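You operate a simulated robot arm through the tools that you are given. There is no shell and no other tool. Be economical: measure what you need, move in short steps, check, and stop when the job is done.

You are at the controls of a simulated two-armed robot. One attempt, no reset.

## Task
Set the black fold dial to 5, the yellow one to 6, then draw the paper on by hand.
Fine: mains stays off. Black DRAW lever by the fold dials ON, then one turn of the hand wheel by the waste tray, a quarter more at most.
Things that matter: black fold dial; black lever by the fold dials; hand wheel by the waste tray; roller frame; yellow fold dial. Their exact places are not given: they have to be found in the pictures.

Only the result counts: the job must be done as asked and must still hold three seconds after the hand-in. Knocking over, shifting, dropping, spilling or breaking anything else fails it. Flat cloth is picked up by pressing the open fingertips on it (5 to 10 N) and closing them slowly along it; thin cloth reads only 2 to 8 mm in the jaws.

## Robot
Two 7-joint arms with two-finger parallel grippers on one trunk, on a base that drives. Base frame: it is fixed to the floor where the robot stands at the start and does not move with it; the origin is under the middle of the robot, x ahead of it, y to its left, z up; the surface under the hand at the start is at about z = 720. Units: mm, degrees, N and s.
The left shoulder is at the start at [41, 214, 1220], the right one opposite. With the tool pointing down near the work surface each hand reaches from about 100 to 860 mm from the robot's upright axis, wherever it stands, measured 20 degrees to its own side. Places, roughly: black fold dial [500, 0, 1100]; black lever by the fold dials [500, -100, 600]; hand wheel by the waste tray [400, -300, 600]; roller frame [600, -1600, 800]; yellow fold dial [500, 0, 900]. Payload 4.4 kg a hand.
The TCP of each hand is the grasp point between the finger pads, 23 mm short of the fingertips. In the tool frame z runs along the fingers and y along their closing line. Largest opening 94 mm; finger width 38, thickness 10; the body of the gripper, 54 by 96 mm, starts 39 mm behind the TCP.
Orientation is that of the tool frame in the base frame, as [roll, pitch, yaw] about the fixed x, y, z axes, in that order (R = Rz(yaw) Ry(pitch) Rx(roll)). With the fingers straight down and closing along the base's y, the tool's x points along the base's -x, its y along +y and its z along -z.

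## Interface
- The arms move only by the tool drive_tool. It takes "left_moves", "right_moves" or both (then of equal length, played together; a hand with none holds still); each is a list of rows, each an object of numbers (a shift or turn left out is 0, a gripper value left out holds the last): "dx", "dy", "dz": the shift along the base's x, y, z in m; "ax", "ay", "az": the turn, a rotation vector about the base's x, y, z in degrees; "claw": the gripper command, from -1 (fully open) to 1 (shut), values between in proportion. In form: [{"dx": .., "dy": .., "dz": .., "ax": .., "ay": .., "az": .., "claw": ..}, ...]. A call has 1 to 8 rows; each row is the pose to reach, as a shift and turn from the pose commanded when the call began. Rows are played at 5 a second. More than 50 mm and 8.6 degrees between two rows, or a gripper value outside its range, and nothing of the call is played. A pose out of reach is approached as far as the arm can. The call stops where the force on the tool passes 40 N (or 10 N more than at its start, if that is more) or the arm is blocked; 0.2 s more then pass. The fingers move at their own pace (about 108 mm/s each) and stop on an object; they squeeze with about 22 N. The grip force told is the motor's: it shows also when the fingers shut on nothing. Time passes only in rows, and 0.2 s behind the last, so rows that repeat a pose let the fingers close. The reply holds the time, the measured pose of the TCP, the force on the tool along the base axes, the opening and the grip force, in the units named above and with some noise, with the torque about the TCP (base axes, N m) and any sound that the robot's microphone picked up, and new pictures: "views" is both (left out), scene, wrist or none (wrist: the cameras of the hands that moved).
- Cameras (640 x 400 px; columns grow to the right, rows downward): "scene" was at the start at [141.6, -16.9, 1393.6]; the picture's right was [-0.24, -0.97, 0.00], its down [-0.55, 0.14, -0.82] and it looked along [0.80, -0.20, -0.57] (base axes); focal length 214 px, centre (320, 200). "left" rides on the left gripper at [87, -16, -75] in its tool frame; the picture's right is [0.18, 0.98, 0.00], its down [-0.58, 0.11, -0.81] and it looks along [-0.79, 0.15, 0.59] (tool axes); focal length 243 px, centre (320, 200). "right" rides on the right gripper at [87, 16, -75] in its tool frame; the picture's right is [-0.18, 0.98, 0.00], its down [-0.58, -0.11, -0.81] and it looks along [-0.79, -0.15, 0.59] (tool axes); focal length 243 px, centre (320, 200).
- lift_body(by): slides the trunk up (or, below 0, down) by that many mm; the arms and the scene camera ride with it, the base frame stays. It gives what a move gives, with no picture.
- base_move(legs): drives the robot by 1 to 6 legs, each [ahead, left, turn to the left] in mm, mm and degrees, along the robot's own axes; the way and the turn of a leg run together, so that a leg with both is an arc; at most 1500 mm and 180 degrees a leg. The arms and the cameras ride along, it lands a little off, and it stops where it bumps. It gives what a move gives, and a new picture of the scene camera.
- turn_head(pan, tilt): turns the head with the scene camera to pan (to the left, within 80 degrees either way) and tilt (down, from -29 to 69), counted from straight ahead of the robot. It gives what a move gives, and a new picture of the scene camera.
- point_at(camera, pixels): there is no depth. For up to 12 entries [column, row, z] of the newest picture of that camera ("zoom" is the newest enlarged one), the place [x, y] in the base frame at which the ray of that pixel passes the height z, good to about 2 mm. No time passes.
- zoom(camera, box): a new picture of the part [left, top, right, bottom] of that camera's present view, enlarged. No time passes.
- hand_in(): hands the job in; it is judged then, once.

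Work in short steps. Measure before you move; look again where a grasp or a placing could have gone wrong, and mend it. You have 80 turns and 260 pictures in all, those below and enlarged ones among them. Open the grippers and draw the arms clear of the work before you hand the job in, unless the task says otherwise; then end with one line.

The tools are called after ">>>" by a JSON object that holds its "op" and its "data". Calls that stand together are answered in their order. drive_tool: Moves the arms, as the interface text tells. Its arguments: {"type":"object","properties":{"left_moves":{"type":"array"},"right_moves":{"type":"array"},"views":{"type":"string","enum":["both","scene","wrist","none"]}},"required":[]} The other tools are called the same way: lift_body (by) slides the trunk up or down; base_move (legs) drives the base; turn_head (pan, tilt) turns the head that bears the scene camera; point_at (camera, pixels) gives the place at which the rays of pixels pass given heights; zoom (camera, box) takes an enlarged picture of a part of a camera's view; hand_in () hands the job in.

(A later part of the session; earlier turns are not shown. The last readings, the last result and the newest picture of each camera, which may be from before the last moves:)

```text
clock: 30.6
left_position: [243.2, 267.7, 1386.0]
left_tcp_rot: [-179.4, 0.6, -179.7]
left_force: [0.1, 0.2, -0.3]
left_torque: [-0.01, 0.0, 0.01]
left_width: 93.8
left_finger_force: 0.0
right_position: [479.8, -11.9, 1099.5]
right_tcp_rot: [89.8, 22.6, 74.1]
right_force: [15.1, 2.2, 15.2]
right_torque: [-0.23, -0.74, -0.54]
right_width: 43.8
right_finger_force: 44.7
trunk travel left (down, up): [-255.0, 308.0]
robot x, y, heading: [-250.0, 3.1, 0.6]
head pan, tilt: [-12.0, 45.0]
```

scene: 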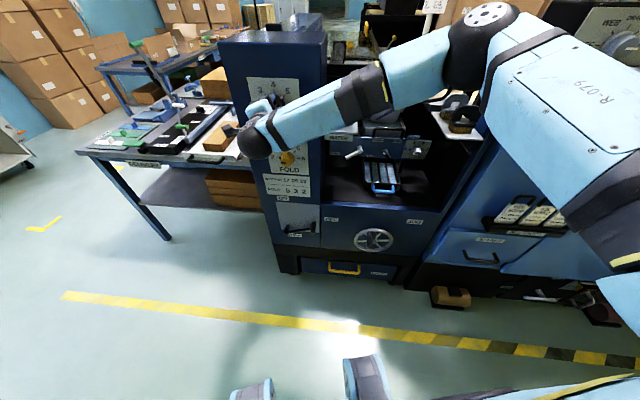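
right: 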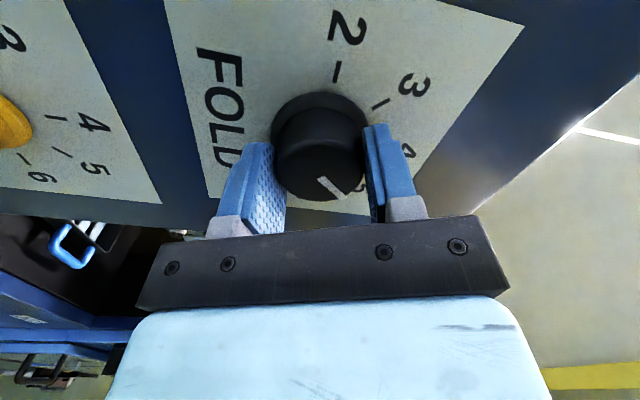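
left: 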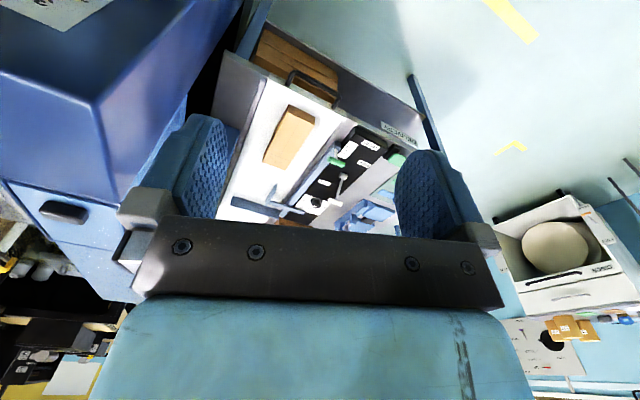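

The mark seems to have travelled about 135°. I open and withdraw along the axis to check it.

>>> {"op": "drive_tool", "data": {"right_moves": [{"claw": -1}, {"claw": -1}, {"claw": -1}, {"dx": -0.028, "dy": 0.008}, {"dx": -0.056, "dy": 0.0155}, {"dx": -0.084, "dy": 0.023}, {"dx": -0.11, "dy": 0.03}], "views": "wrist"}}

>>> {"op": "zoom", "data": {"camera": "right", "box": [240, 30, 400, 130]}}

```text
clock: 32.1
left_position: [242.4, 267.2, 1387.3]
left_tcp_rot: [-179.5, 0.5, -179.7]
left_force: [-0.1, 0.6, 0.4]
left_torque: [-0.03, -0.01, -0.01]
left_width: 94.1
left_finger_force: 0.1
right_position: [367.9, 18.2, 1098.8]
right_tcp_rot: [89.9, 22.7, 74.3]
right_force: [-0.6, -0.1, -0.3]
right_torque: [0.02, -0.03, -0.01]
right_width: 94.1
right_finger_force: 0.0
trunk travel left (down, up): [-255.0, 308.0]
robot x, y, heading: [-247.3, 3.5, 0.2]
head pan, tilt: [-12.0, 45.0]
```

right: 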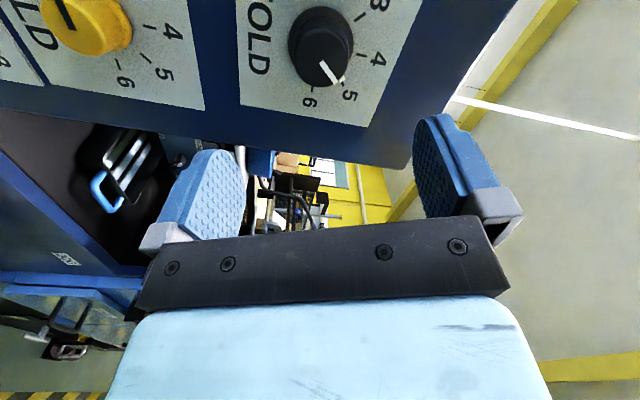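

```text
4.00 times, centred on (320, 80) of right
```

zoom: 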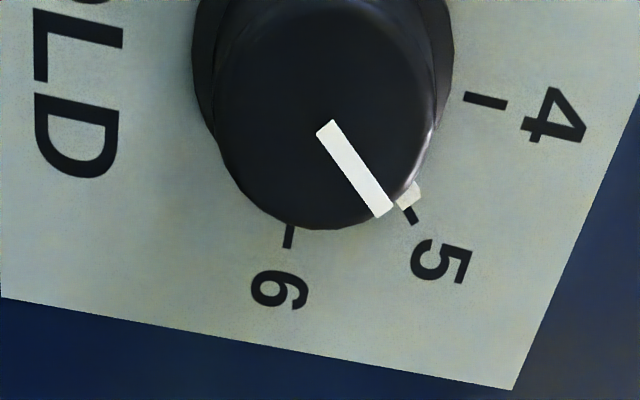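

The tab lies at tick 5, perhaps 2–4° short; I'll judge it from the scene camera later. I get the yellow dial's rays now.

>>> {"op": "point_at", "data": {"camera": "scene", "pixels": [[287.9, 157.75, 929], [287.9, 157.75, 900], [285.75, 163, 929], [285.75, 163, 900]]}}

>>> {"op": "drive_tool", "data": {"right_moves": [{"ax": -8.13, "ay": 2.25}, {"dx": 0.003, "dy": -0.003, "dz": -0.024, "ax": -16.27, "ay": 4.5}, {"dx": 0.006, "dy": -0.006, "dz": -0.048, "ax": -24.4, "ay": 6.75}, {"dx": 0.009, "dy": -0.009, "dz": -0.072, "ax": -32.5, "ay": 9.0}, {"dx": 0.012, "dy": -0.012, "dz": -0.096, "ax": -40.7, "ay": 11.25}, {"dx": 0.015, "dy": -0.015, "dz": -0.12, "ax": -48.8, "ay": 13.5}, {"dx": 0.018, "dy": -0.018, "dz": -0.145, "ax": -56.9, "ay": 15.75}, {"dx": 0.021, "dy": -0.021, "dz": -0.17, "ax": -65.0, "ay": 18.0}], "views": "both"}}

```text
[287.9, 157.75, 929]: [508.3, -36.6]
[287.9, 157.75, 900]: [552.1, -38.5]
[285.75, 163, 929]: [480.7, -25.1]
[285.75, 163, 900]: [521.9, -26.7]
```

```text
clock: 34.0
left_position: [243.9, 265.8, 1386.3]
left_tcp_rot: [-179.6, 0.7, -179.6]
left_force: [0.8, 1.0, -0.5]
left_torque: [0.02, 0.0, -0.02]
left_width: 93.8
left_finger_force: 0.1
right_position: [390.7, -2.4, 928.4]
right_tcp_rot: [-44.1, 89.5, -59.4]
right_force: [0.9, 0.2, 0.4]
right_torque: [-0.01, 0.05, -0.01]
right_width: 94.0
right_finger_force: 0.1
trunk travel left (down, up): [-255.0, 308.0]
robot x, y, heading: [-251.0, 1.1, 0.3]
head pan, tilt: [-12.0, 45.0]
```

scene: 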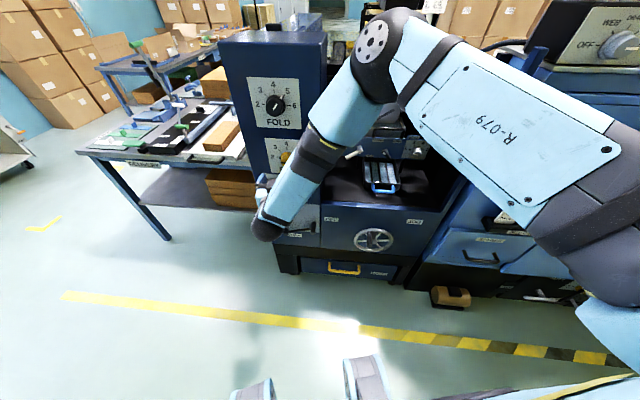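
right: 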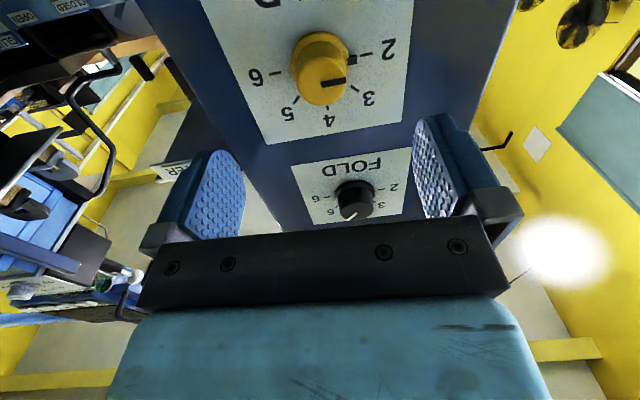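

Yellow face at (322,84) is on the expected centre. I zoom on the black dial and turn the hand another −67.5° in place.

>>> {"op": "zoom", "data": {"camera": "scene", "box": [240, 70, 320, 120]}}

>>> {"op": "drive_tool", "data": {"right_moves": [{"dx": 0.001, "ax": -8.13, "ay": 2.25}, {"dx": 0.001, "ax": -16.27, "ay": 4.5}, {"dx": 0.001, "ax": -24.4, "ay": 6.75}, {"dx": 0.001, "ax": -32.5, "ay": 9.0}, {"dx": 0.001, "ax": -40.7, "ay": 11.25}, {"dx": 0.001, "ax": -48.8, "ay": 13.5}, {"dx": 0.001, "ax": -56.9, "ay": 15.75}, {"dx": 0.001, "ax": -65.0, "ay": 18.0}], "views": "wrist"}}

```text
8.00 times, centred on (280, 95) of scene
```

zoom: 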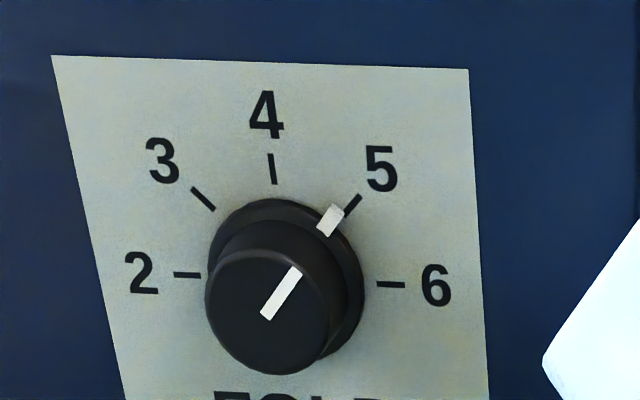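

```text
clock: 35.8
left_position: [243.0, 266.7, 1385.7]
left_tcp_rot: [-179.5, 0.6, -179.6]
left_force: [-0.1, 0.4, 0.7]
left_torque: [0.03, 0.03, 0.02]
left_width: 94.2
left_finger_force: 0.0
right_position: [392.0, -2.9, 928.4]
right_tcp_rot: [-89.8, 22.4, -105.2]
right_force: [-0.9, -0.4, 0.0]
right_torque: [0.03, 0.01, 0.04]
right_width: 94.1
right_finger_force: 0.1
trunk travel left (down, up): [-255.0, 308.0]
robot x, y, heading: [-251.9, 1.3, 0.3]
head pan, tilt: [-12.0, 45.0]
```

right: 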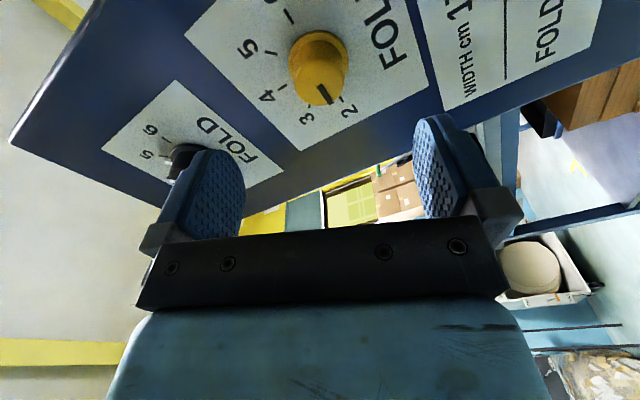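

Black reads about 5° short of 5 (mark 36° vs tick 42° in the picture); I'll add that afterwards. Now I advance on the yellow knob and grip it.

>>> {"op": "drive_tool", "data": {"right_moves": [{"dx": 0.028, "dy": -0.009}, {"dx": 0.056, "dy": -0.017}, {"dx": 0.084, "dy": -0.0245}, {"dx": 0.084, "dy": -0.0245}, {"dx": 0.084, "dy": -0.0245, "claw": 0.2}, {"dx": 0.084, "dy": -0.0245, "claw": 1}, {"dx": 0.084, "dy": -0.0245, "claw": 1}, {"dx": 0.084, "dy": -0.0245, "claw": 1}], "views": "wrist"}}

```text
clock: 37.5
left_position: [241.0, 266.1, 1387.4]
left_tcp_rot: [-179.5, 0.7, -179.7]
left_force: [-0.6, -0.3, 1.0]
left_torque: [0.0, -0.01, -0.03]
left_width: 93.5
left_finger_force: 0.1
right_position: [475.1, -27.6, 928.9]
right_tcp_rot: [-89.7, 22.4, -105.1]
right_force: [1.9, -0.6, 5.6]
right_torque: [0.0, 0.0, -0.1]
right_width: 37.2
right_finger_force: 45.1
trunk travel left (down, up): [-255.0, 308.0]
robot x, y, heading: [-249.2, -2.1, -0.0]
head pan, tilt: [-12.0, 45.0]
```

right: 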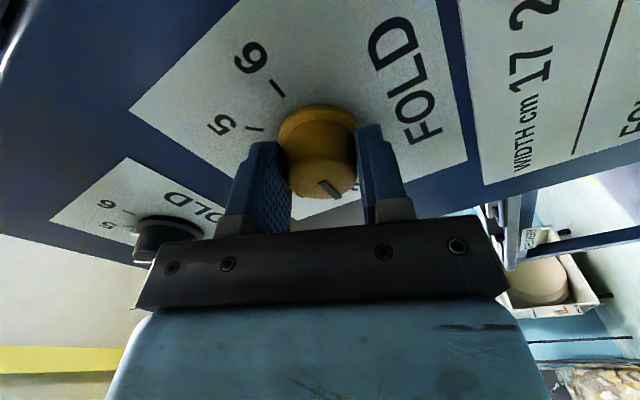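

Yellow knob gripped at 37 mm. I turn +68°.

>>> {"op": "drive_tool", "data": {"right_moves": [{"dz": 0.001, "ax": 8.24, "ay": -2.28}, {"dz": 0.001, "ax": 16.48, "ay": -4.56}, {"dz": 0.001, "ax": 24.72, "ay": -6.84}, {"dz": 0.001, "ax": 32.96, "ay": -9.12}, {"dz": 0.001, "ax": 41.2, "ay": -11.4}, {"dz": 0.001, "ax": 49.44, "ay": -13.68}, {"dz": 0.001, "ax": 57.68, "ay": -15.96}, {"dz": 0.001, "ax": 65.9, "ay": -18.25}], "views": "none"}}

```text
clock: 39.4
left_position: [243.6, 267.8, 1387.4]
left_tcp_rot: [-179.5, 0.5, -179.6]
left_force: [-0.6, -0.4, 0.1]
left_torque: [0.01, -0.02, -0.02]
left_width: 94.1
left_finger_force: 0.0
right_position: [475.1, -26.7, 928.3]
right_tcp_rot: [77.4, 89.2, 61.8]
right_force: [-3.4, 6.9, -9.2]
right_torque: [-0.23, -0.67, 0.18]
right_width: 37.4
right_finger_force: 45.0
trunk travel left (down, up): [-255.0, 308.0]
robot x, y, heading: [-249.8, -0.2, -0.0]
head pan, tilt: [-12.0, 45.0]
```

Forces are small; I continue another +68°.

>>> {"op": "drive_tool", "data": {"right_moves": [{"dz": -0.001, "ax": 8.24, "ay": -2.28}, {"dz": -0.001, "ax": 16.48, "ay": -4.56}, {"dz": -0.001, "ax": 24.72, "ay": -6.84}, {"dz": -0.001, "ax": 32.96, "ay": -9.12}, {"dz": -0.001, "ax": 41.2, "ay": -11.4}, {"dz": -0.001, "ax": 49.44, "ay": -13.68}, {"dz": -0.001, "ax": 57.68, "ay": -15.96}, {"dz": -0.001, "ax": 65.9, "ay": -18.25}], "views": "wrist"}}

```text
clock: 41.1
left_position: [243.1, 270.2, 1386.8]
left_tcp_rot: [-179.4, 0.6, -179.6]
left_force: [-0.4, 0.3, -0.4]
left_torque: [-0.05, 0.02, 0.0]
left_width: 93.9
left_finger_force: 0.1
right_position: [473.9, -24.9, 930.5]
right_tcp_rot: [89.8, 20.9, 74.2]
right_force: [3.7, 22.0, 3.8]
right_torque: [-0.19, -0.5, 0.22]
right_width: 36.8
right_finger_force: 44.9
trunk travel left (down, up): [-255.0, 308.0]
robot x, y, heading: [-247.6, 3.9, 0.1]
head pan, tilt: [-12.0, 45.0]
```

right: 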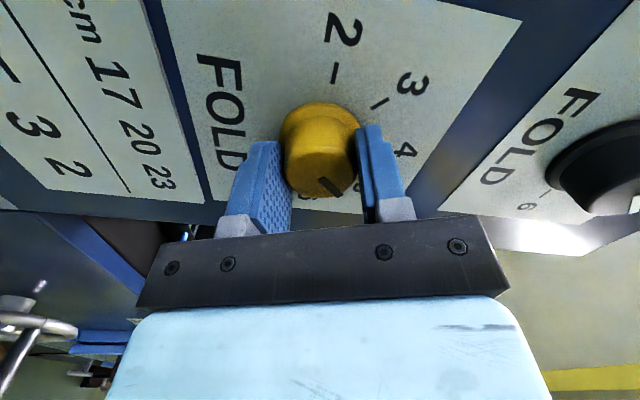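

I trim +2 mm in y and try the remaining +48° directly.

>>> {"op": "drive_tool", "data": {"right_moves": [{"dy": 0.002, "ax": 7.7, "ay": -2.13}, {"dy": 0.002, "ax": 15.4, "ay": -4.27}, {"dy": 0.002, "ax": 23.1, "ay": -6.4}, {"dy": 0.002, "ax": 30.8, "ay": -8.54}, {"dy": 0.002, "ax": 38.5, "ay": -10.67}, {"dy": 0.002, "ax": 46.3, "ay": -12.8}], "views": "wrist"}}

```text
clock: 42.5
left_position: [241.5, 267.2, 1387.6]
left_tcp_rot: [-179.4, 0.5, -179.7]
left_force: [0.1, -0.3, 0.8]
left_torque: [0.03, -0.04, -0.02]
left_width: 93.9
left_finger_force: 0.0
right_position: [474.9, -25.8, 930.2]
right_tcp_rot: [90.1, -27.3, 74.2]
right_force: [1.6, 8.2, 11.2]
right_torque: [-0.32, -0.96, 0.8]
right_width: 36.6
right_finger_force: 45.2
trunk travel left (down, up): [-255.0, 308.0]
robot x, y, heading: [-249.7, 1.0, -0.0]
head pan, tilt: [-12.0, 45.0]
```

right: 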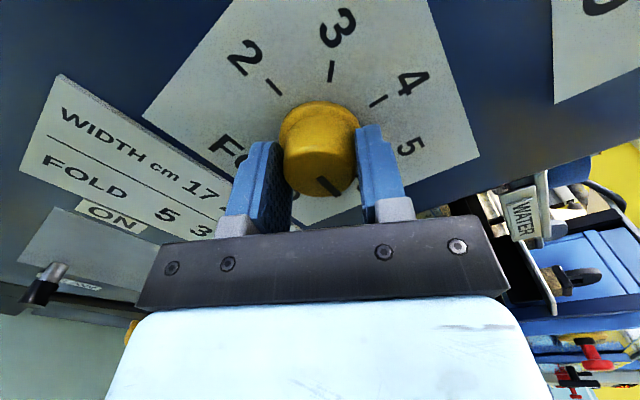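

Reached. I open and withdraw 110 mm to look.

>>> {"op": "drive_tool", "data": {"right_moves": [{"claw": -1}, {"claw": -1}, {"claw": -1}, {"dx": -0.028, "dy": 0.008}, {"dx": -0.056, "dy": 0.0155}, {"dx": -0.084, "dy": 0.023}, {"dx": -0.11, "dy": 0.03}], "views": "wrist"}}

>>> {"op": "zoom", "data": {"camera": "right", "box": [240, 20, 400, 120]}}

>>> {"op": "zoom", "data": {"camera": "scene", "box": [230, 60, 350, 180]}}

```text
clock: 44.1
left_position: [241.7, 266.6, 1387.4]
left_tcp_rot: [-179.4, 0.7, -179.6]
left_force: [0.2, 0.0, -0.4]
left_torque: [-0.01, 0.05, 0.01]
left_width: 94.1
left_finger_force: 0.0
right_position: [363.9, 5.3, 929.3]
right_tcp_rot: [90.3, -27.2, 74.1]
right_force: [-0.3, 0.3, 0.6]
right_torque: [0.03, 0.01, 0.0]
right_width: 93.8
right_finger_force: 0.1
trunk travel left (down, up): [-255.0, 308.0]
robot x, y, heading: [-252.2, -0.4, 0.2]
head pan, tilt: [-12.0, 45.0]
```

right: 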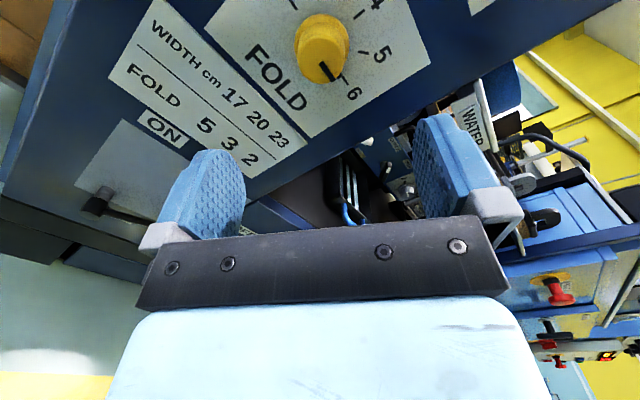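

```text
4.00 times, centred on (320, 70) of right
```

zoom: 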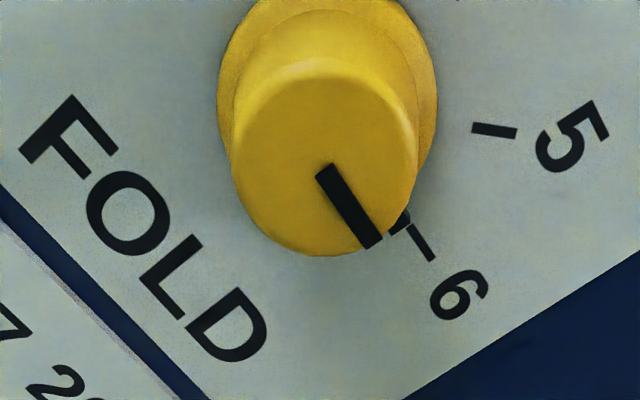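

```text
3.33 times, centred on (290, 120) of scene
```

zoom: 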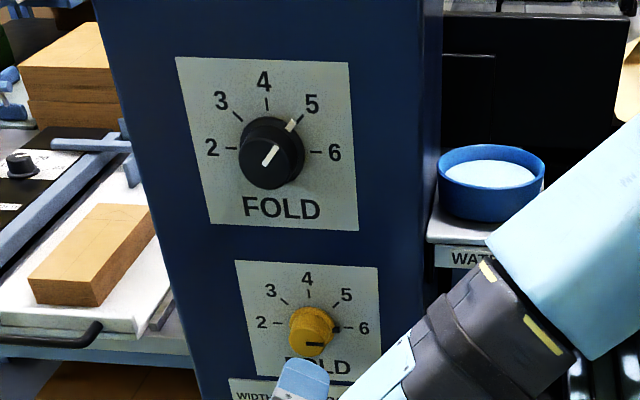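

Yellow is right at 6. Black needs about +5°, so I go back to it, turning the hand back −67° on the way.

>>> {"op": "drive_tool", "data": {"right_moves": [{"dx": 0.0, "dy": 0.002, "dz": 0.024, "ax": -8.13, "ay": 2.25}, {"dx": 0.005, "dy": 0.004, "dz": 0.048, "ax": -16.27, "ay": 4.5}, {"dx": 0.01, "dy": 0.005, "dz": 0.072, "ax": -24.4, "ay": 6.75}, {"dx": 0.015, "dy": 0.006, "dz": 0.096, "ax": -32.5, "ay": 9.0}, {"dx": 0.02, "dy": 0.006, "dz": 0.12, "ax": -40.7, "ay": 11.25}, {"dx": 0.025, "dy": 0.006, "dz": 0.145, "ax": -48.8, "ay": 13.5}, {"dx": 0.03, "dy": 0.006, "dz": 0.171, "ax": -56.9, "ay": 15.75}, {"dx": 0.03, "dy": 0.006, "dz": 0.171, "ax": -65.0, "ay": 18.0}], "views": "wrist"}}

```text
clock: 46.0
left_position: [243.0, 267.2, 1386.9]
left_tcp_rot: [-179.5, 0.5, -179.6]
left_force: [-0.6, -0.2, -0.4]
left_torque: [-0.01, 0.01, 0.01]
left_width: 94.2
left_finger_force: 0.0
right_position: [396.7, 10.1, 1100.1]
right_tcp_rot: [89.8, 40.4, 74.1]
right_force: [-0.1, -1.2, 0.4]
right_torque: [0.02, 0.03, -0.02]
right_width: 93.9
right_finger_force: 0.0
trunk travel left (down, up): [-255.0, 308.0]
robot x, y, heading: [-247.0, 1.5, -0.0]
head pan, tilt: [-12.0, 45.0]
```

right: 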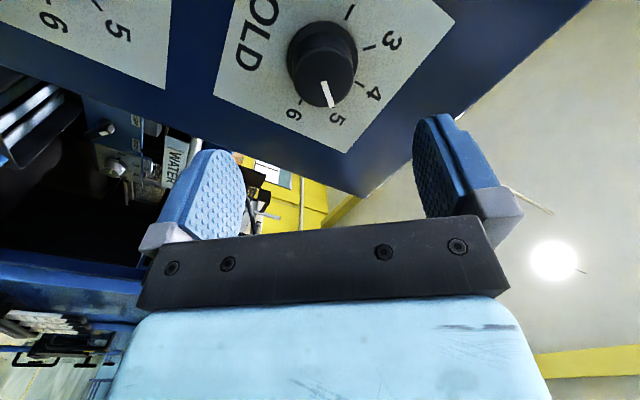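

Well centred again; I advance 86 mm and close.

>>> {"op": "drive_tool", "data": {"right_moves": [{"dx": 0.028, "dy": -0.008}, {"dx": 0.056, "dy": -0.0155}, {"dx": 0.083, "dy": -0.023}, {"dx": 0.083, "dy": -0.023}, {"dx": 0.083, "dy": -0.023, "claw": 0.2}, {"dx": 0.083, "dy": -0.023, "claw": 1}, {"dx": 0.083, "dy": -0.023, "claw": 1}, {"dx": 0.083, "dy": -0.023, "claw": 1}], "views": "none"}}

>>> {"op": "drive_tool", "data": {"right_moves": [{"ax": 5.0, "ay": -1.4}, {"ax": 9.0, "ay": -2.5}, {"ax": 9.0, "ay": -2.5}], "views": "wrist"}}

```text
clock: 47.8
left_position: [242.6, 266.2, 1387.5]
left_tcp_rot: [-179.6, 0.7, -179.7]
left_force: [1.3, 0.4, 0.2]
left_torque: [0.0, 0.0, -0.02]
left_width: 94.0
left_finger_force: 0.0
right_position: [478.4, -11.6, 1100.3]
right_tcp_rot: [89.8, 40.3, 74.1]
right_force: [6.5, 4.1, 8.1]
right_torque: [0.08, 0.33, 0.65]
right_width: 43.2
right_finger_force: 44.9
trunk travel left (down, up): [-255.0, 308.0]
robot x, y, heading: [-249.6, 5.8, 0.4]
head pan, tilt: [-12.0, 45.0]
```

```text
clock: 48.5
left_position: [242.3, 267.3, 1386.4]
left_tcp_rot: [-179.5, 0.6, -179.6]
left_force: [1.1, -0.9, -0.6]
left_torque: [0.01, 0.01, 0.01]
left_width: 93.9
left_finger_force: 0.0
right_position: [478.7, -13.0, 1099.8]
right_tcp_rot: [89.8, 31.0, 74.1]
right_force: [8.6, 4.9, 11.8]
right_torque: [-0.22, -0.74, -0.3]
right_width: 43.6
right_finger_force: 44.7
trunk travel left (down, up): [-255.0, 308.0]
robot x, y, heading: [-249.6, -3.0, 0.2]
head pan, tilt: [-12.0, 45.0]
```

right: 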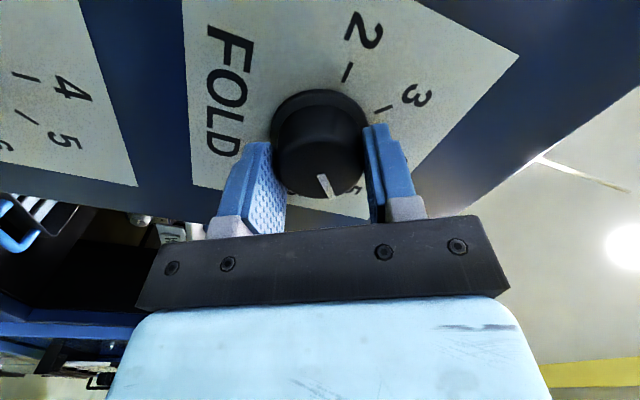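

I release, withdraw and check the black dial from both cameras.

>>> {"op": "drive_tool", "data": {"right_moves": [{"claw": -1}, {"claw": -1}, {"claw": -1}, {"dx": -0.028, "dy": 0.008}, {"dx": -0.056, "dy": 0.0155}, {"dx": -0.084, "dy": 0.023}, {"dx": -0.115, "dy": 0.0, "dz": -0.02}, {"dx": -0.14, "dy": -0.02, "dz": -0.055}], "views": "none"}}

>>> {"op": "drive_tool", "data": {"right_moves": [{"dy": -0.02, "dz": -0.04}, {"dy": -0.04, "dz": -0.08}, {"dy": -0.06, "dz": -0.12}, {"dy": -0.08, "dz": -0.16}, {"dy": -0.1, "dz": -0.2}], "views": "both"}}

>>> {"op": "zoom", "data": {"camera": "scene", "box": [240, 70, 320, 120]}}

>>> {"op": "zoom", "data": {"camera": "scene", "box": [248, 125, 328, 175]}}

```text
clock: 50.4
left_position: [243.7, 265.4, 1386.3]
left_tcp_rot: [-179.4, 0.4, -179.5]
left_force: [-0.6, -0.7, -1.1]
left_torque: [-0.02, 0.05, 0.0]
left_width: 94.3
left_finger_force: 0.1
right_position: [339.4, -32.2, 1043.9]
right_tcp_rot: [90.0, 30.9, 74.2]
right_force: [0.4, 0.2, -0.1]
right_torque: [0.02, 0.03, 0.01]
right_width: 94.2
right_finger_force: 0.1
trunk travel left (down, up): [-255.0, 308.0]
robot x, y, heading: [-249.2, -0.7, 0.2]
head pan, tilt: [-12.0, 45.0]
```

```text
clock: 51.5
left_position: [242.4, 267.0, 1386.9]
left_tcp_rot: [-179.5, 0.6, -179.5]
left_force: [-0.3, -0.3, 0.3]
left_torque: [0.01, -0.01, -0.03]
left_width: 93.7
left_finger_force: 0.2
right_position: [334.9, -109.8, 857.3]
right_tcp_rot: [90.4, 30.9, 73.7]
right_force: [-0.3, -0.2, -0.1]
right_torque: [-0.01, -0.04, 0.03]
right_width: 93.8
right_finger_force: 0.0
right hand out of reach, approached as far as the arm can: row 5
trunk travel left (down, up): [-255.0, 308.0]
robot x, y, heading: [-246.3, 1.8, 0.1]
head pan, tilt: [-12.0, 45.0]
```

scene: 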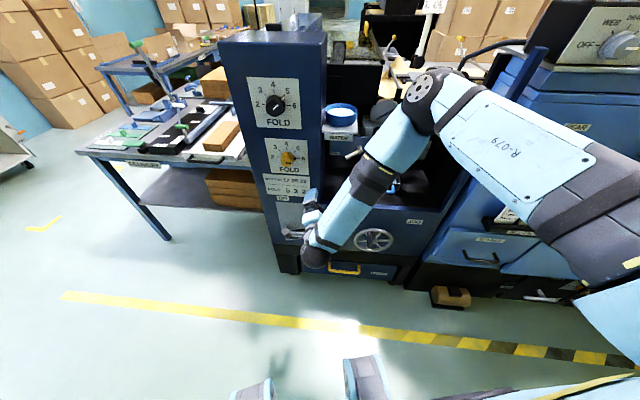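
right: 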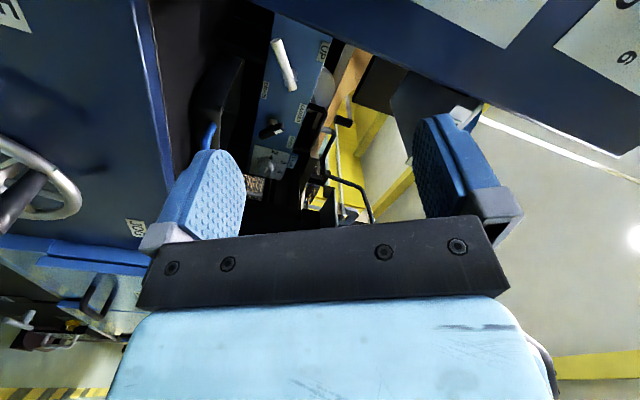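

```text
8.00 times, centred on (280, 95) of scene
```

zoom: 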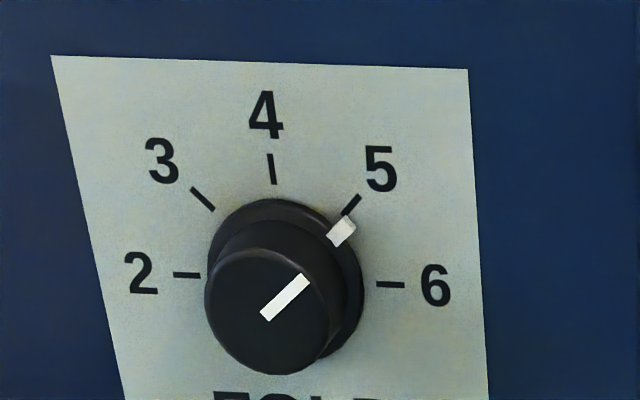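

```text
8.00 times, centred on (288, 150) of scene
```

zoom: 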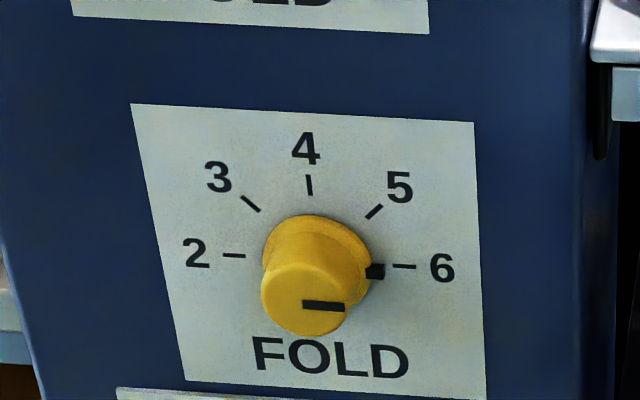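

Black now reads 5 within about 3°, yellow 6. Next the lever: I lower the trunk 250 mm with the hand ~148 mm off the panel.

>>> {"op": "lift_body", "data": {"by": -250}}

>>> {"op": "turn_head", "data": {"pan": -18, "tilt": 35}}

```text
clock: 54.1
left_position: [242.0, 265.9, 1136.8]
left_tcp_rot: [-179.4, 0.7, -179.5]
left_force: [-0.5, 0.9, -0.1]
left_torque: [0.01, 0.01, 0.0]
left_width: 94.1
left_finger_force: 0.0
right_position: [335.0, -110.7, 608.4]
right_tcp_rot: [90.5, 30.9, 73.7]
right_force: [-0.1, 0.5, 0.1]
right_torque: [-0.01, 0.0, -0.01]
right_width: 94.1
right_finger_force: 0.1
trunk travel left (down, up): [-5.0, 558.0]
robot x, y, heading: [-250.0, -1.5, 0.3]
head pan, tilt: [-12.0, 45.0]
```

```text
clock: 54.9
left_position: [243.5, 267.1, 1137.3]
left_tcp_rot: [-179.5, 0.7, -179.6]
left_force: [0.3, -0.2, 0.1]
left_torque: [0.01, 0.02, -0.01]
left_width: 94.0
left_finger_force: 0.0
right_position: [334.8, -110.5, 608.9]
right_tcp_rot: [90.4, 30.9, 73.7]
right_force: [0.6, -0.4, 0.0]
right_torque: [0.02, 0.0, -0.01]
right_width: 94.0
right_finger_force: 0.1
trunk travel left (down, up): [-5.0, 558.0]
robot x, y, heading: [-250.1, 0.4, 0.1]
head pan, tilt: [-18.0, 35.0]
```

scene: 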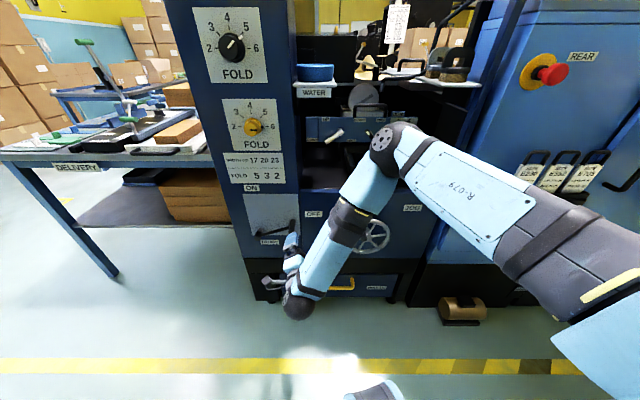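

From this low view I zoom on the lever and wheel.

>>> {"op": "zoom", "data": {"camera": "scene", "box": [236, 180, 332, 240]}}

>>> {"op": "zoom", "data": {"camera": "scene", "box": [190, 0, 290, 140]}}

>>> {"op": "drive_tool", "data": {"right_moves": [{"ax": 7.5, "ay": -2.1}, {"ax": 15, "ay": -4.15}, {"ax": 22.5, "ay": -6.2}, {"ax": 30, "ay": -8.3}, {"ax": 30, "ay": -8.3}], "views": "wrist"}}

```text
6.67 times, centred on (284, 210) of scene
```

zoom: 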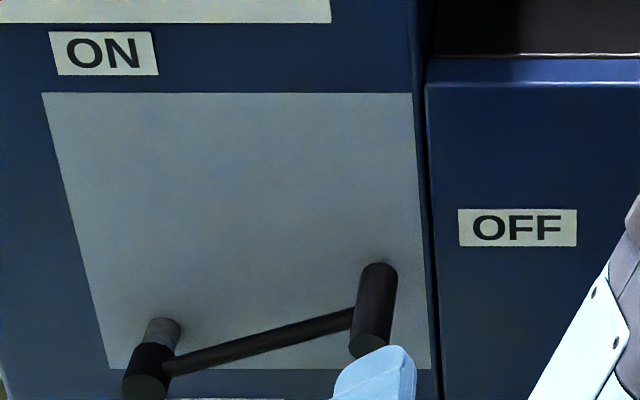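

```text
2.86 times, centred on (240, 70) of scene
```

zoom: 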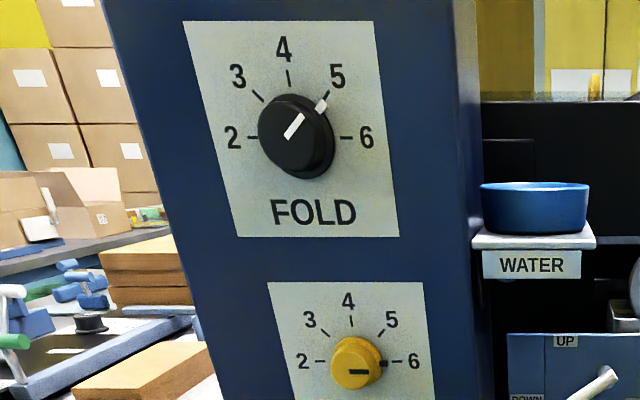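

```text
clock: 56.0
left_position: [242.5, 266.6, 1136.4]
left_tcp_rot: [-179.6, 0.5, -179.7]
left_force: [0.7, 0.5, -0.5]
left_torque: [-0.05, 0.01, 0.02]
left_width: 94.0
left_finger_force: 0.1
right_position: [335.3, -110.6, 608.4]
right_tcp_rot: [90.7, -0.2, 73.8]
right_force: [-0.4, -0.9, 0.4]
right_torque: [0.02, 0.01, -0.03]
right_width: 94.2
right_finger_force: 0.1
trunk travel left (down, up): [-5.0, 558.0]
robot x, y, heading: [-248.6, 2.1, 0.1]
head pan, tilt: [-18.0, 35.0]
```

right: 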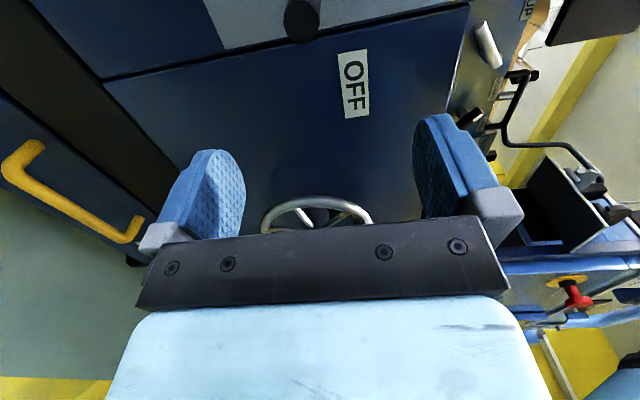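

The handle end is at (301,18) in the wrist view, giving its axis at about [432,−96,604]. I align to it (turning −14° to match the arm slope), then advance to about 63 mm off the panel.

>>> {"op": "drive_tool", "data": {"right_moves": [{"dx": 0.005, "dy": 0.019, "dz": -0.002, "ax": -6.7, "ay": 1.85}, {"dx": 0.0105, "dy": 0.038, "dz": -0.0044, "ax": -13.5, "ay": 3.7}, {"dx": 0.038, "dy": 0.0304, "dz": -0.0044, "ax": -13.5, "ay": 3.7}, {"dx": 0.038, "dy": 0.0304, "dz": -0.0044, "ax": -13.5, "ay": 3.7}], "views": "wrist"}}

```text
clock: 57.0
left_position: [242.3, 266.6, 1138.1]
left_tcp_rot: [-179.5, 0.5, -179.7]
left_force: [-0.1, -0.8, -0.7]
left_torque: [-0.01, -0.02, 0.03]
left_width: 93.8
left_finger_force: 0.1
right_position: [372.7, -79.5, 604.6]
right_tcp_rot: [90.6, 13.8, 73.8]
right_force: [-0.5, 0.9, 0.1]
right_torque: [-0.01, 0.02, 0.01]
right_width: 94.1
right_finger_force: 0.0
trunk travel left (down, up): [-5.0, 558.0]
robot x, y, heading: [-246.3, 1.0, 0.3]
head pan, tilt: [-18.0, 35.0]
```

right: 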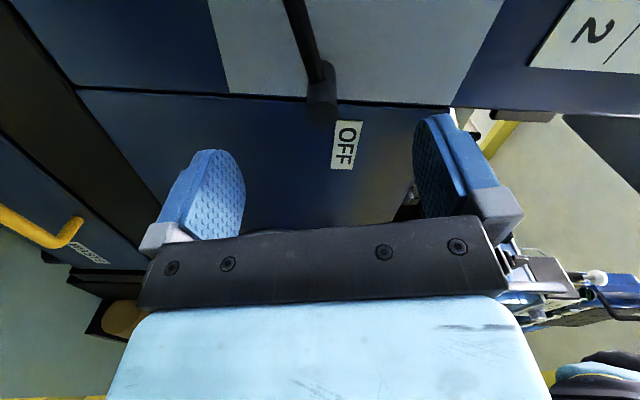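

The handle end at (322,108) matches the expected (320,106). I advance 57 mm and close.

>>> {"op": "drive_tool", "data": {"right_moves": [{"dx": 0.0275, "dy": -0.0076}, {"dx": 0.055, "dy": -0.0152}, {"dx": 0.055, "dy": -0.0152}, {"dx": 0.055, "dy": -0.0152, "claw": 0.3}, {"dx": 0.055, "dy": -0.0152, "claw": 1}, {"dx": 0.055, "dy": -0.0152, "claw": 1}, {"dx": 0.055, "dy": -0.0152, "claw": 1}], "views": "wrist"}}

```text
clock: 58.6
left_position: [241.9, 265.1, 1135.6]
left_tcp_rot: [-179.5, 0.6, -179.6]
left_force: [0.3, -0.1, 0.4]
left_torque: [-0.03, 0.0, -0.02]
left_width: 94.0
left_finger_force: 0.1
right_position: [430.1, -94.6, 603.9]
right_tcp_rot: [90.5, 13.8, 73.8]
right_force: [3.1, 0.5, 3.1]
right_torque: [-0.01, -0.12, 0.04]
right_width: 19.5
right_finger_force: 44.9
trunk travel left (down, up): [-5.0, 558.0]
robot x, y, heading: [-247.1, -1.0, 0.0]
head pan, tilt: [-18.0, 35.0]
```

right: 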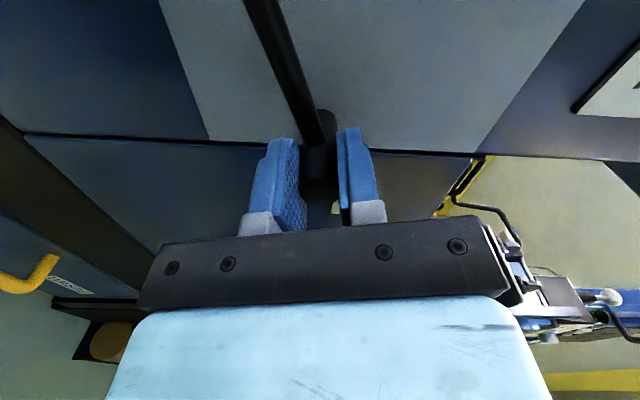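

The handle is held (19.5 mm). Pivot is ~120 mm left and 34 mm below it, so I swing it up counter-clockwise along the arc, turning the hand with it.

>>> {"op": "drive_tool", "data": {"right_moves": [{"dx": 0.0017, "dy": 0.006, "dz": 0.0171, "ax": -8.1, "ay": 2.24}, {"dx": 0.004, "dy": 0.0144, "dz": 0.033, "ax": -16.2, "ay": 4.48}, {"dx": 0.0069, "dy": 0.0249, "dz": 0.0475, "ax": -24.3, "ay": 6.72}, {"dx": 0.0103, "dy": 0.0373, "dz": 0.0603, "ax": -32.4, "ay": 8.96}], "views": "both"}}

```text
clock: 59.6
left_position: [246.4, 267.5, 1135.5]
left_tcp_rot: [-179.5, 0.4, -179.6]
left_force: [0.3, -0.1, 0.1]
left_torque: [0.01, 0.01, -0.05]
left_width: 93.9
left_finger_force: 0.1
right_position: [440.2, -56.8, 660.1]
right_tcp_rot: [90.5, 47.6, 73.8]
right_force: [25.8, 7.4, -18.8]
right_torque: [0.15, 0.45, -0.52]
right_width: 19.8
right_finger_force: 45.1
trunk travel left (down, up): [-5.0, 558.0]
robot x, y, heading: [-247.9, -0.2, 0.1]
head pan, tilt: [-18.0, 35.0]
```

scene: 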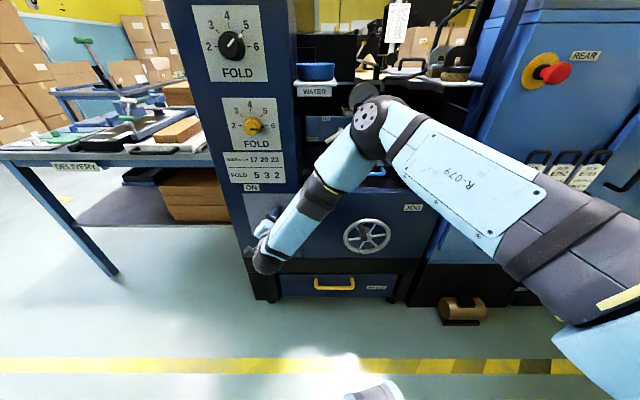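
right: 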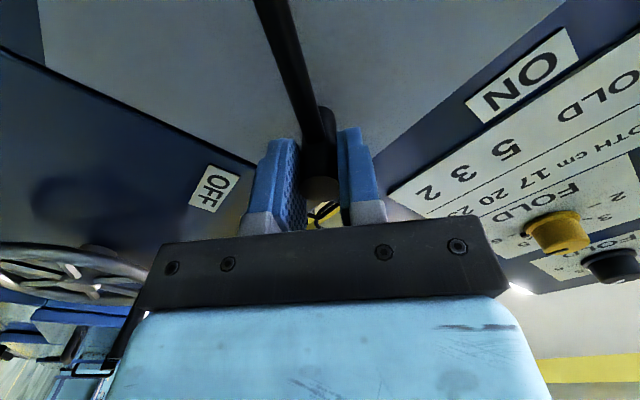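

The lever follows; I trim for the load and carry on over the rest of the arc to upright.

>>> {"op": "drive_tool", "data": {"right_moves": [{"dx": 0.0068, "dy": 0.0129, "dz": 0.0068, "ax": -8.1, "ay": 2.24}, {"dx": 0.011, "dy": 0.0278, "dz": 0.0155, "ax": -16.2, "ay": 4.48}, {"dx": 0.0154, "dy": 0.0437, "dz": 0.0217, "ax": -24.3, "ay": 6.72}, {"dx": 0.02, "dy": 0.0605, "dz": 0.0255, "ax": -32.4, "ay": 8.96}, {"dx": 0.0247, "dy": 0.0775, "dz": 0.0267, "ax": -40.5, "ay": 11.2}], "views": "both"}}

```text
clock: 60.9
left_position: [244.3, 266.0, 1135.3]
left_tcp_rot: [-179.5, 0.5, -179.6]
left_force: [0.1, 0.6, -1.0]
left_torque: [0.0, -0.02, -0.01]
left_width: 94.1
left_finger_force: 0.2
right_position: [464.2, 19.4, 690.0]
right_tcp_rot: [31.2, 89.1, 14.9]
right_force: [14.4, -1.1, -3.6]
right_torque: [0.24, 0.3, -1.08]
right_width: 19.8
right_finger_force: 45.0
trunk travel left (down, up): [-5.0, 558.0]
robot x, y, heading: [-251.2, -2.1, 0.3]
head pan, tilt: [-18.0, 35.0]
```

scene: 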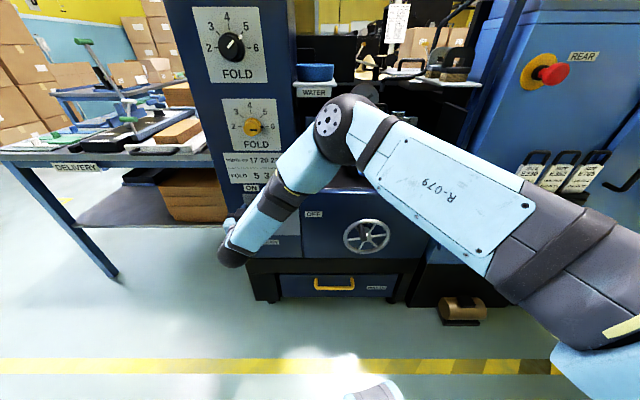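
right: 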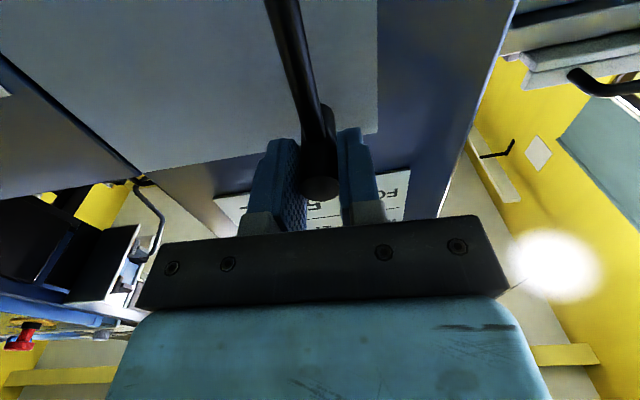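

The lever stands near upright at about 90° by my pivot estimate. I push a little further left to feel for an end stop.

>>> {"op": "drive_tool", "data": {"right_moves": [{"dx": 0.0015, "dy": 0.0055, "ax": -3}, {"dx": 0.003, "dy": 0.011, "dz": -0.001, "ax": -6}, {"dx": 0.003, "dy": 0.011, "dz": -0.001, "ax": -6}], "views": "wrist"}}

```text
clock: 61.4
left_position: [243.1, 264.3, 1138.1]
left_tcp_rot: [-179.5, 0.6, -179.8]
left_force: [0.0, 0.2, 0.1]
left_torque: [0.0, 0.03, 0.0]
left_width: 93.8
left_finger_force: 0.1
right_position: [465.2, 20.3, 688.5]
right_tcp_rot: [-63.8, 85.2, -80.9]
right_force: [-9.2, -8.1, 4.7]
right_torque: [0.34, 0.66, -1.0]
right_width: 19.8
right_finger_force: 45.3
trunk travel left (down, up): [-5.0, 558.0]
robot x, y, heading: [-251.6, 2.8, -0.2]
head pan, tilt: [-18.0, 35.0]
stopped in row 2 (right hand): the force on the tool passed its limit at 47 N (the readings are from after the stop); the commanded pose is now the measured one
```

right: 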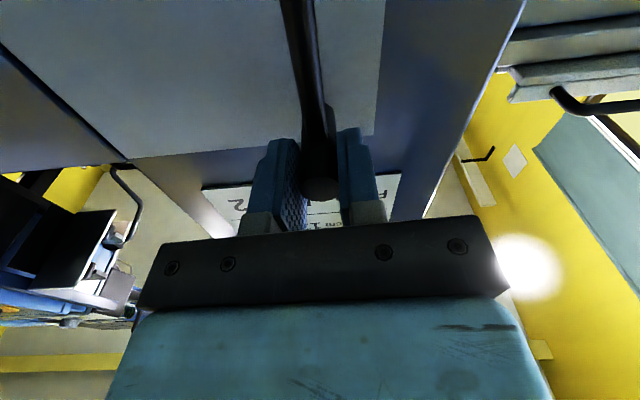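

The stop is felt (47 N), so the lever is fully ON. I open and withdraw straight back.

>>> {"op": "drive_tool", "data": {"right_moves": [{"claw": -1}, {"claw": -1}, {"claw": -1}, {"dx": -0.03, "dy": 0.008}, {"dx": -0.06, "dy": 0.0165}, {"dx": -0.09, "dy": 0.025}, {"dx": -0.12, "dy": 0.0}, {"dx": -0.14, "dy": -0.04}], "views": "both"}}

>>> {"op": "zoom", "data": {"camera": "scene", "box": [230, 170, 410, 300]}}

```text
clock: 63.2
left_position: [243.2, 262.6, 1136.6]
left_tcp_rot: [-179.6, 0.6, -179.8]
left_force: [-0.8, -0.2, 0.0]
left_torque: [-0.01, 0.0, -0.02]
left_width: 94.0
left_finger_force: 0.1
right_position: [325.3, -18.5, 689.2]
right_tcp_rot: [-64.4, 85.0, -81.3]
right_force: [-0.7, 1.1, 0.0]
right_torque: [0.01, -0.01, -0.01]
right_width: 94.1
right_finger_force: 0.1
trunk travel left (down, up): [-5.0, 558.0]
robot x, y, heading: [-247.2, 0.0, 0.2]
head pan, tilt: [-18.0, 35.0]
```

scene: 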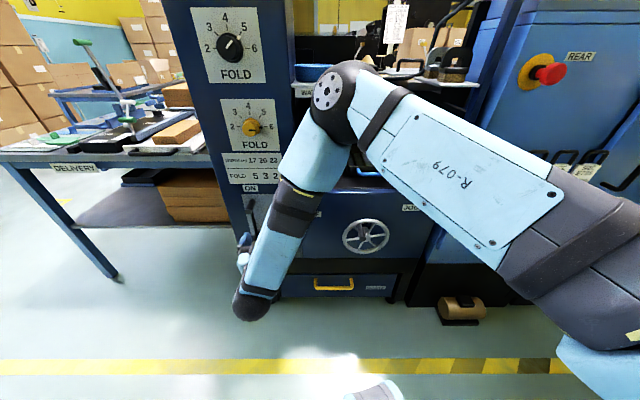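
right: 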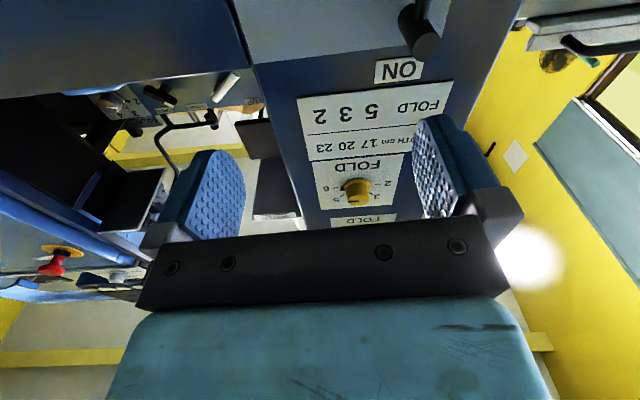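

```text
3.08 times, centred on (320, 235) of scene
```

zoom: 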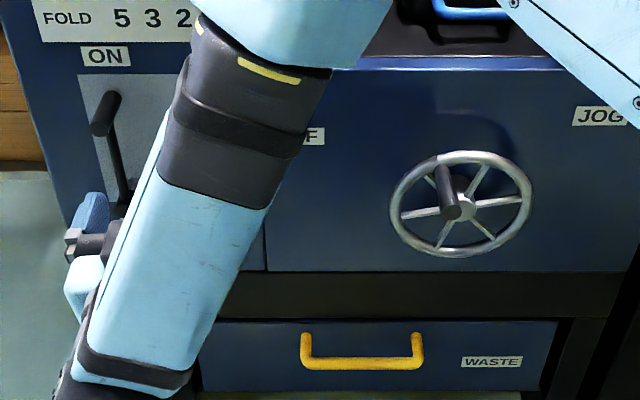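

The lever is at ON. Now the wheel: I back off 100 mm for room and look at it from the front with the wrist camera.

>>> {"op": "base_move", "data": {"legs": [[-100, 0, 0]]}}

>>> {"op": "drive_tool", "data": {"right_moves": [{"dx": 0.003, "dy": -0.04, "dz": -0.01, "ax": 1.2}, {"dx": 0.006, "dy": -0.08, "dz": -0.02, "ax": 2.4}, {"dx": 0.007, "dy": -0.12, "dz": -0.03, "ax": 3.6}, {"dx": 0.008, "dy": -0.16, "dz": -0.04, "ax": 4.8}, {"dx": 0.008, "dy": -0.2, "dz": -0.05, "ax": 4.8}, {"dx": 0.008, "dy": -0.23, "dz": -0.06, "ax": 4.8}, {"dx": 0.008, "dy": -0.26, "dz": -0.07, "ax": 4.8}, {"dx": 0.008, "dy": -0.26, "dz": -0.07, "ax": 4.8}], "views": "both"}}

```text
clock: 64.4
left_position: [143.6, 265.9, 1137.2]
left_tcp_rot: [-179.5, 0.6, -179.9]
left_force: [-0.8, 0.0, 0.5]
left_torque: [0.01, -0.03, 0.0]
left_width: 93.9
left_finger_force: 0.0
right_position: [226.0, -18.9, 688.6]
right_tcp_rot: [-64.0, 85.1, -80.9]
right_force: [-0.4, -0.6, -0.4]
right_torque: [0.03, -0.01, 0.02]
right_width: 94.3
right_finger_force: 0.0
trunk travel left (down, up): [-5.0, 558.0]
robot x, y, heading: [-350.6, -2.6, -0.1]
head pan, tilt: [-18.0, 35.0]
```

scene: 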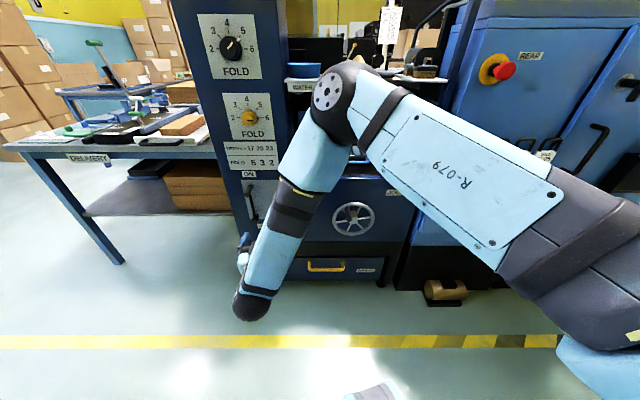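

```text
clock: 66.2
left_position: [143.8, 263.7, 1136.8]
left_tcp_rot: [-179.4, 0.6, -179.9]
left_force: [-0.2, 0.6, -0.3]
left_torque: [0.0, -0.02, -0.05]
left_width: 93.9
left_finger_force: 0.1
right_position: [230.3, -148.7, 667.9]
right_tcp_rot: [19.2, 89.4, 1.9]
right_force: [0.1, 0.1, -1.0]
right_torque: [0.0, -0.01, 0.02]
right_width: 93.9
right_finger_force: 0.1
right hand out of reach, approached as far as the arm can: row 4, 5, 6, 7, 8
trunk travel left (down, up): [-5.0, 558.0]
robot x, y, heading: [-348.3, -3.6, -0.0]
head pan, tilt: [-18.0, 35.0]
```

scene: 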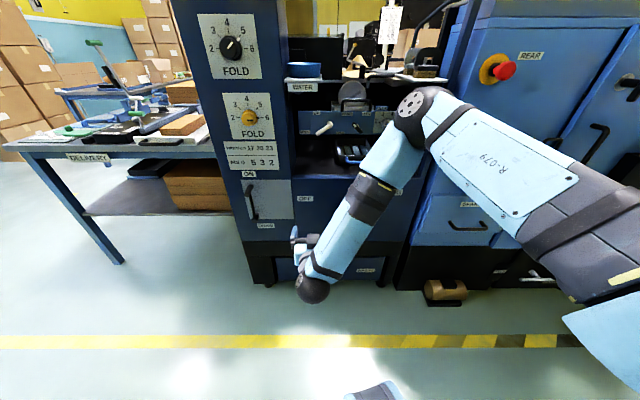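
right: 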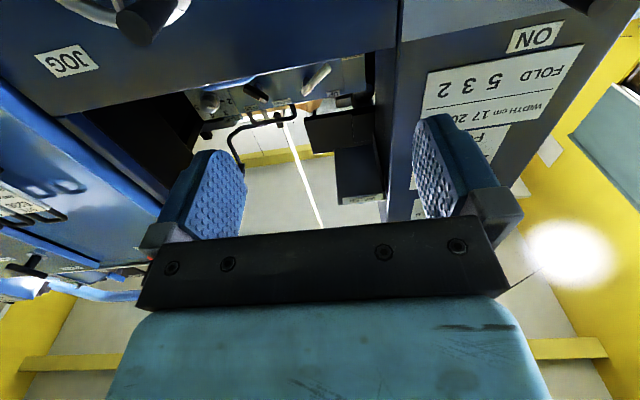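

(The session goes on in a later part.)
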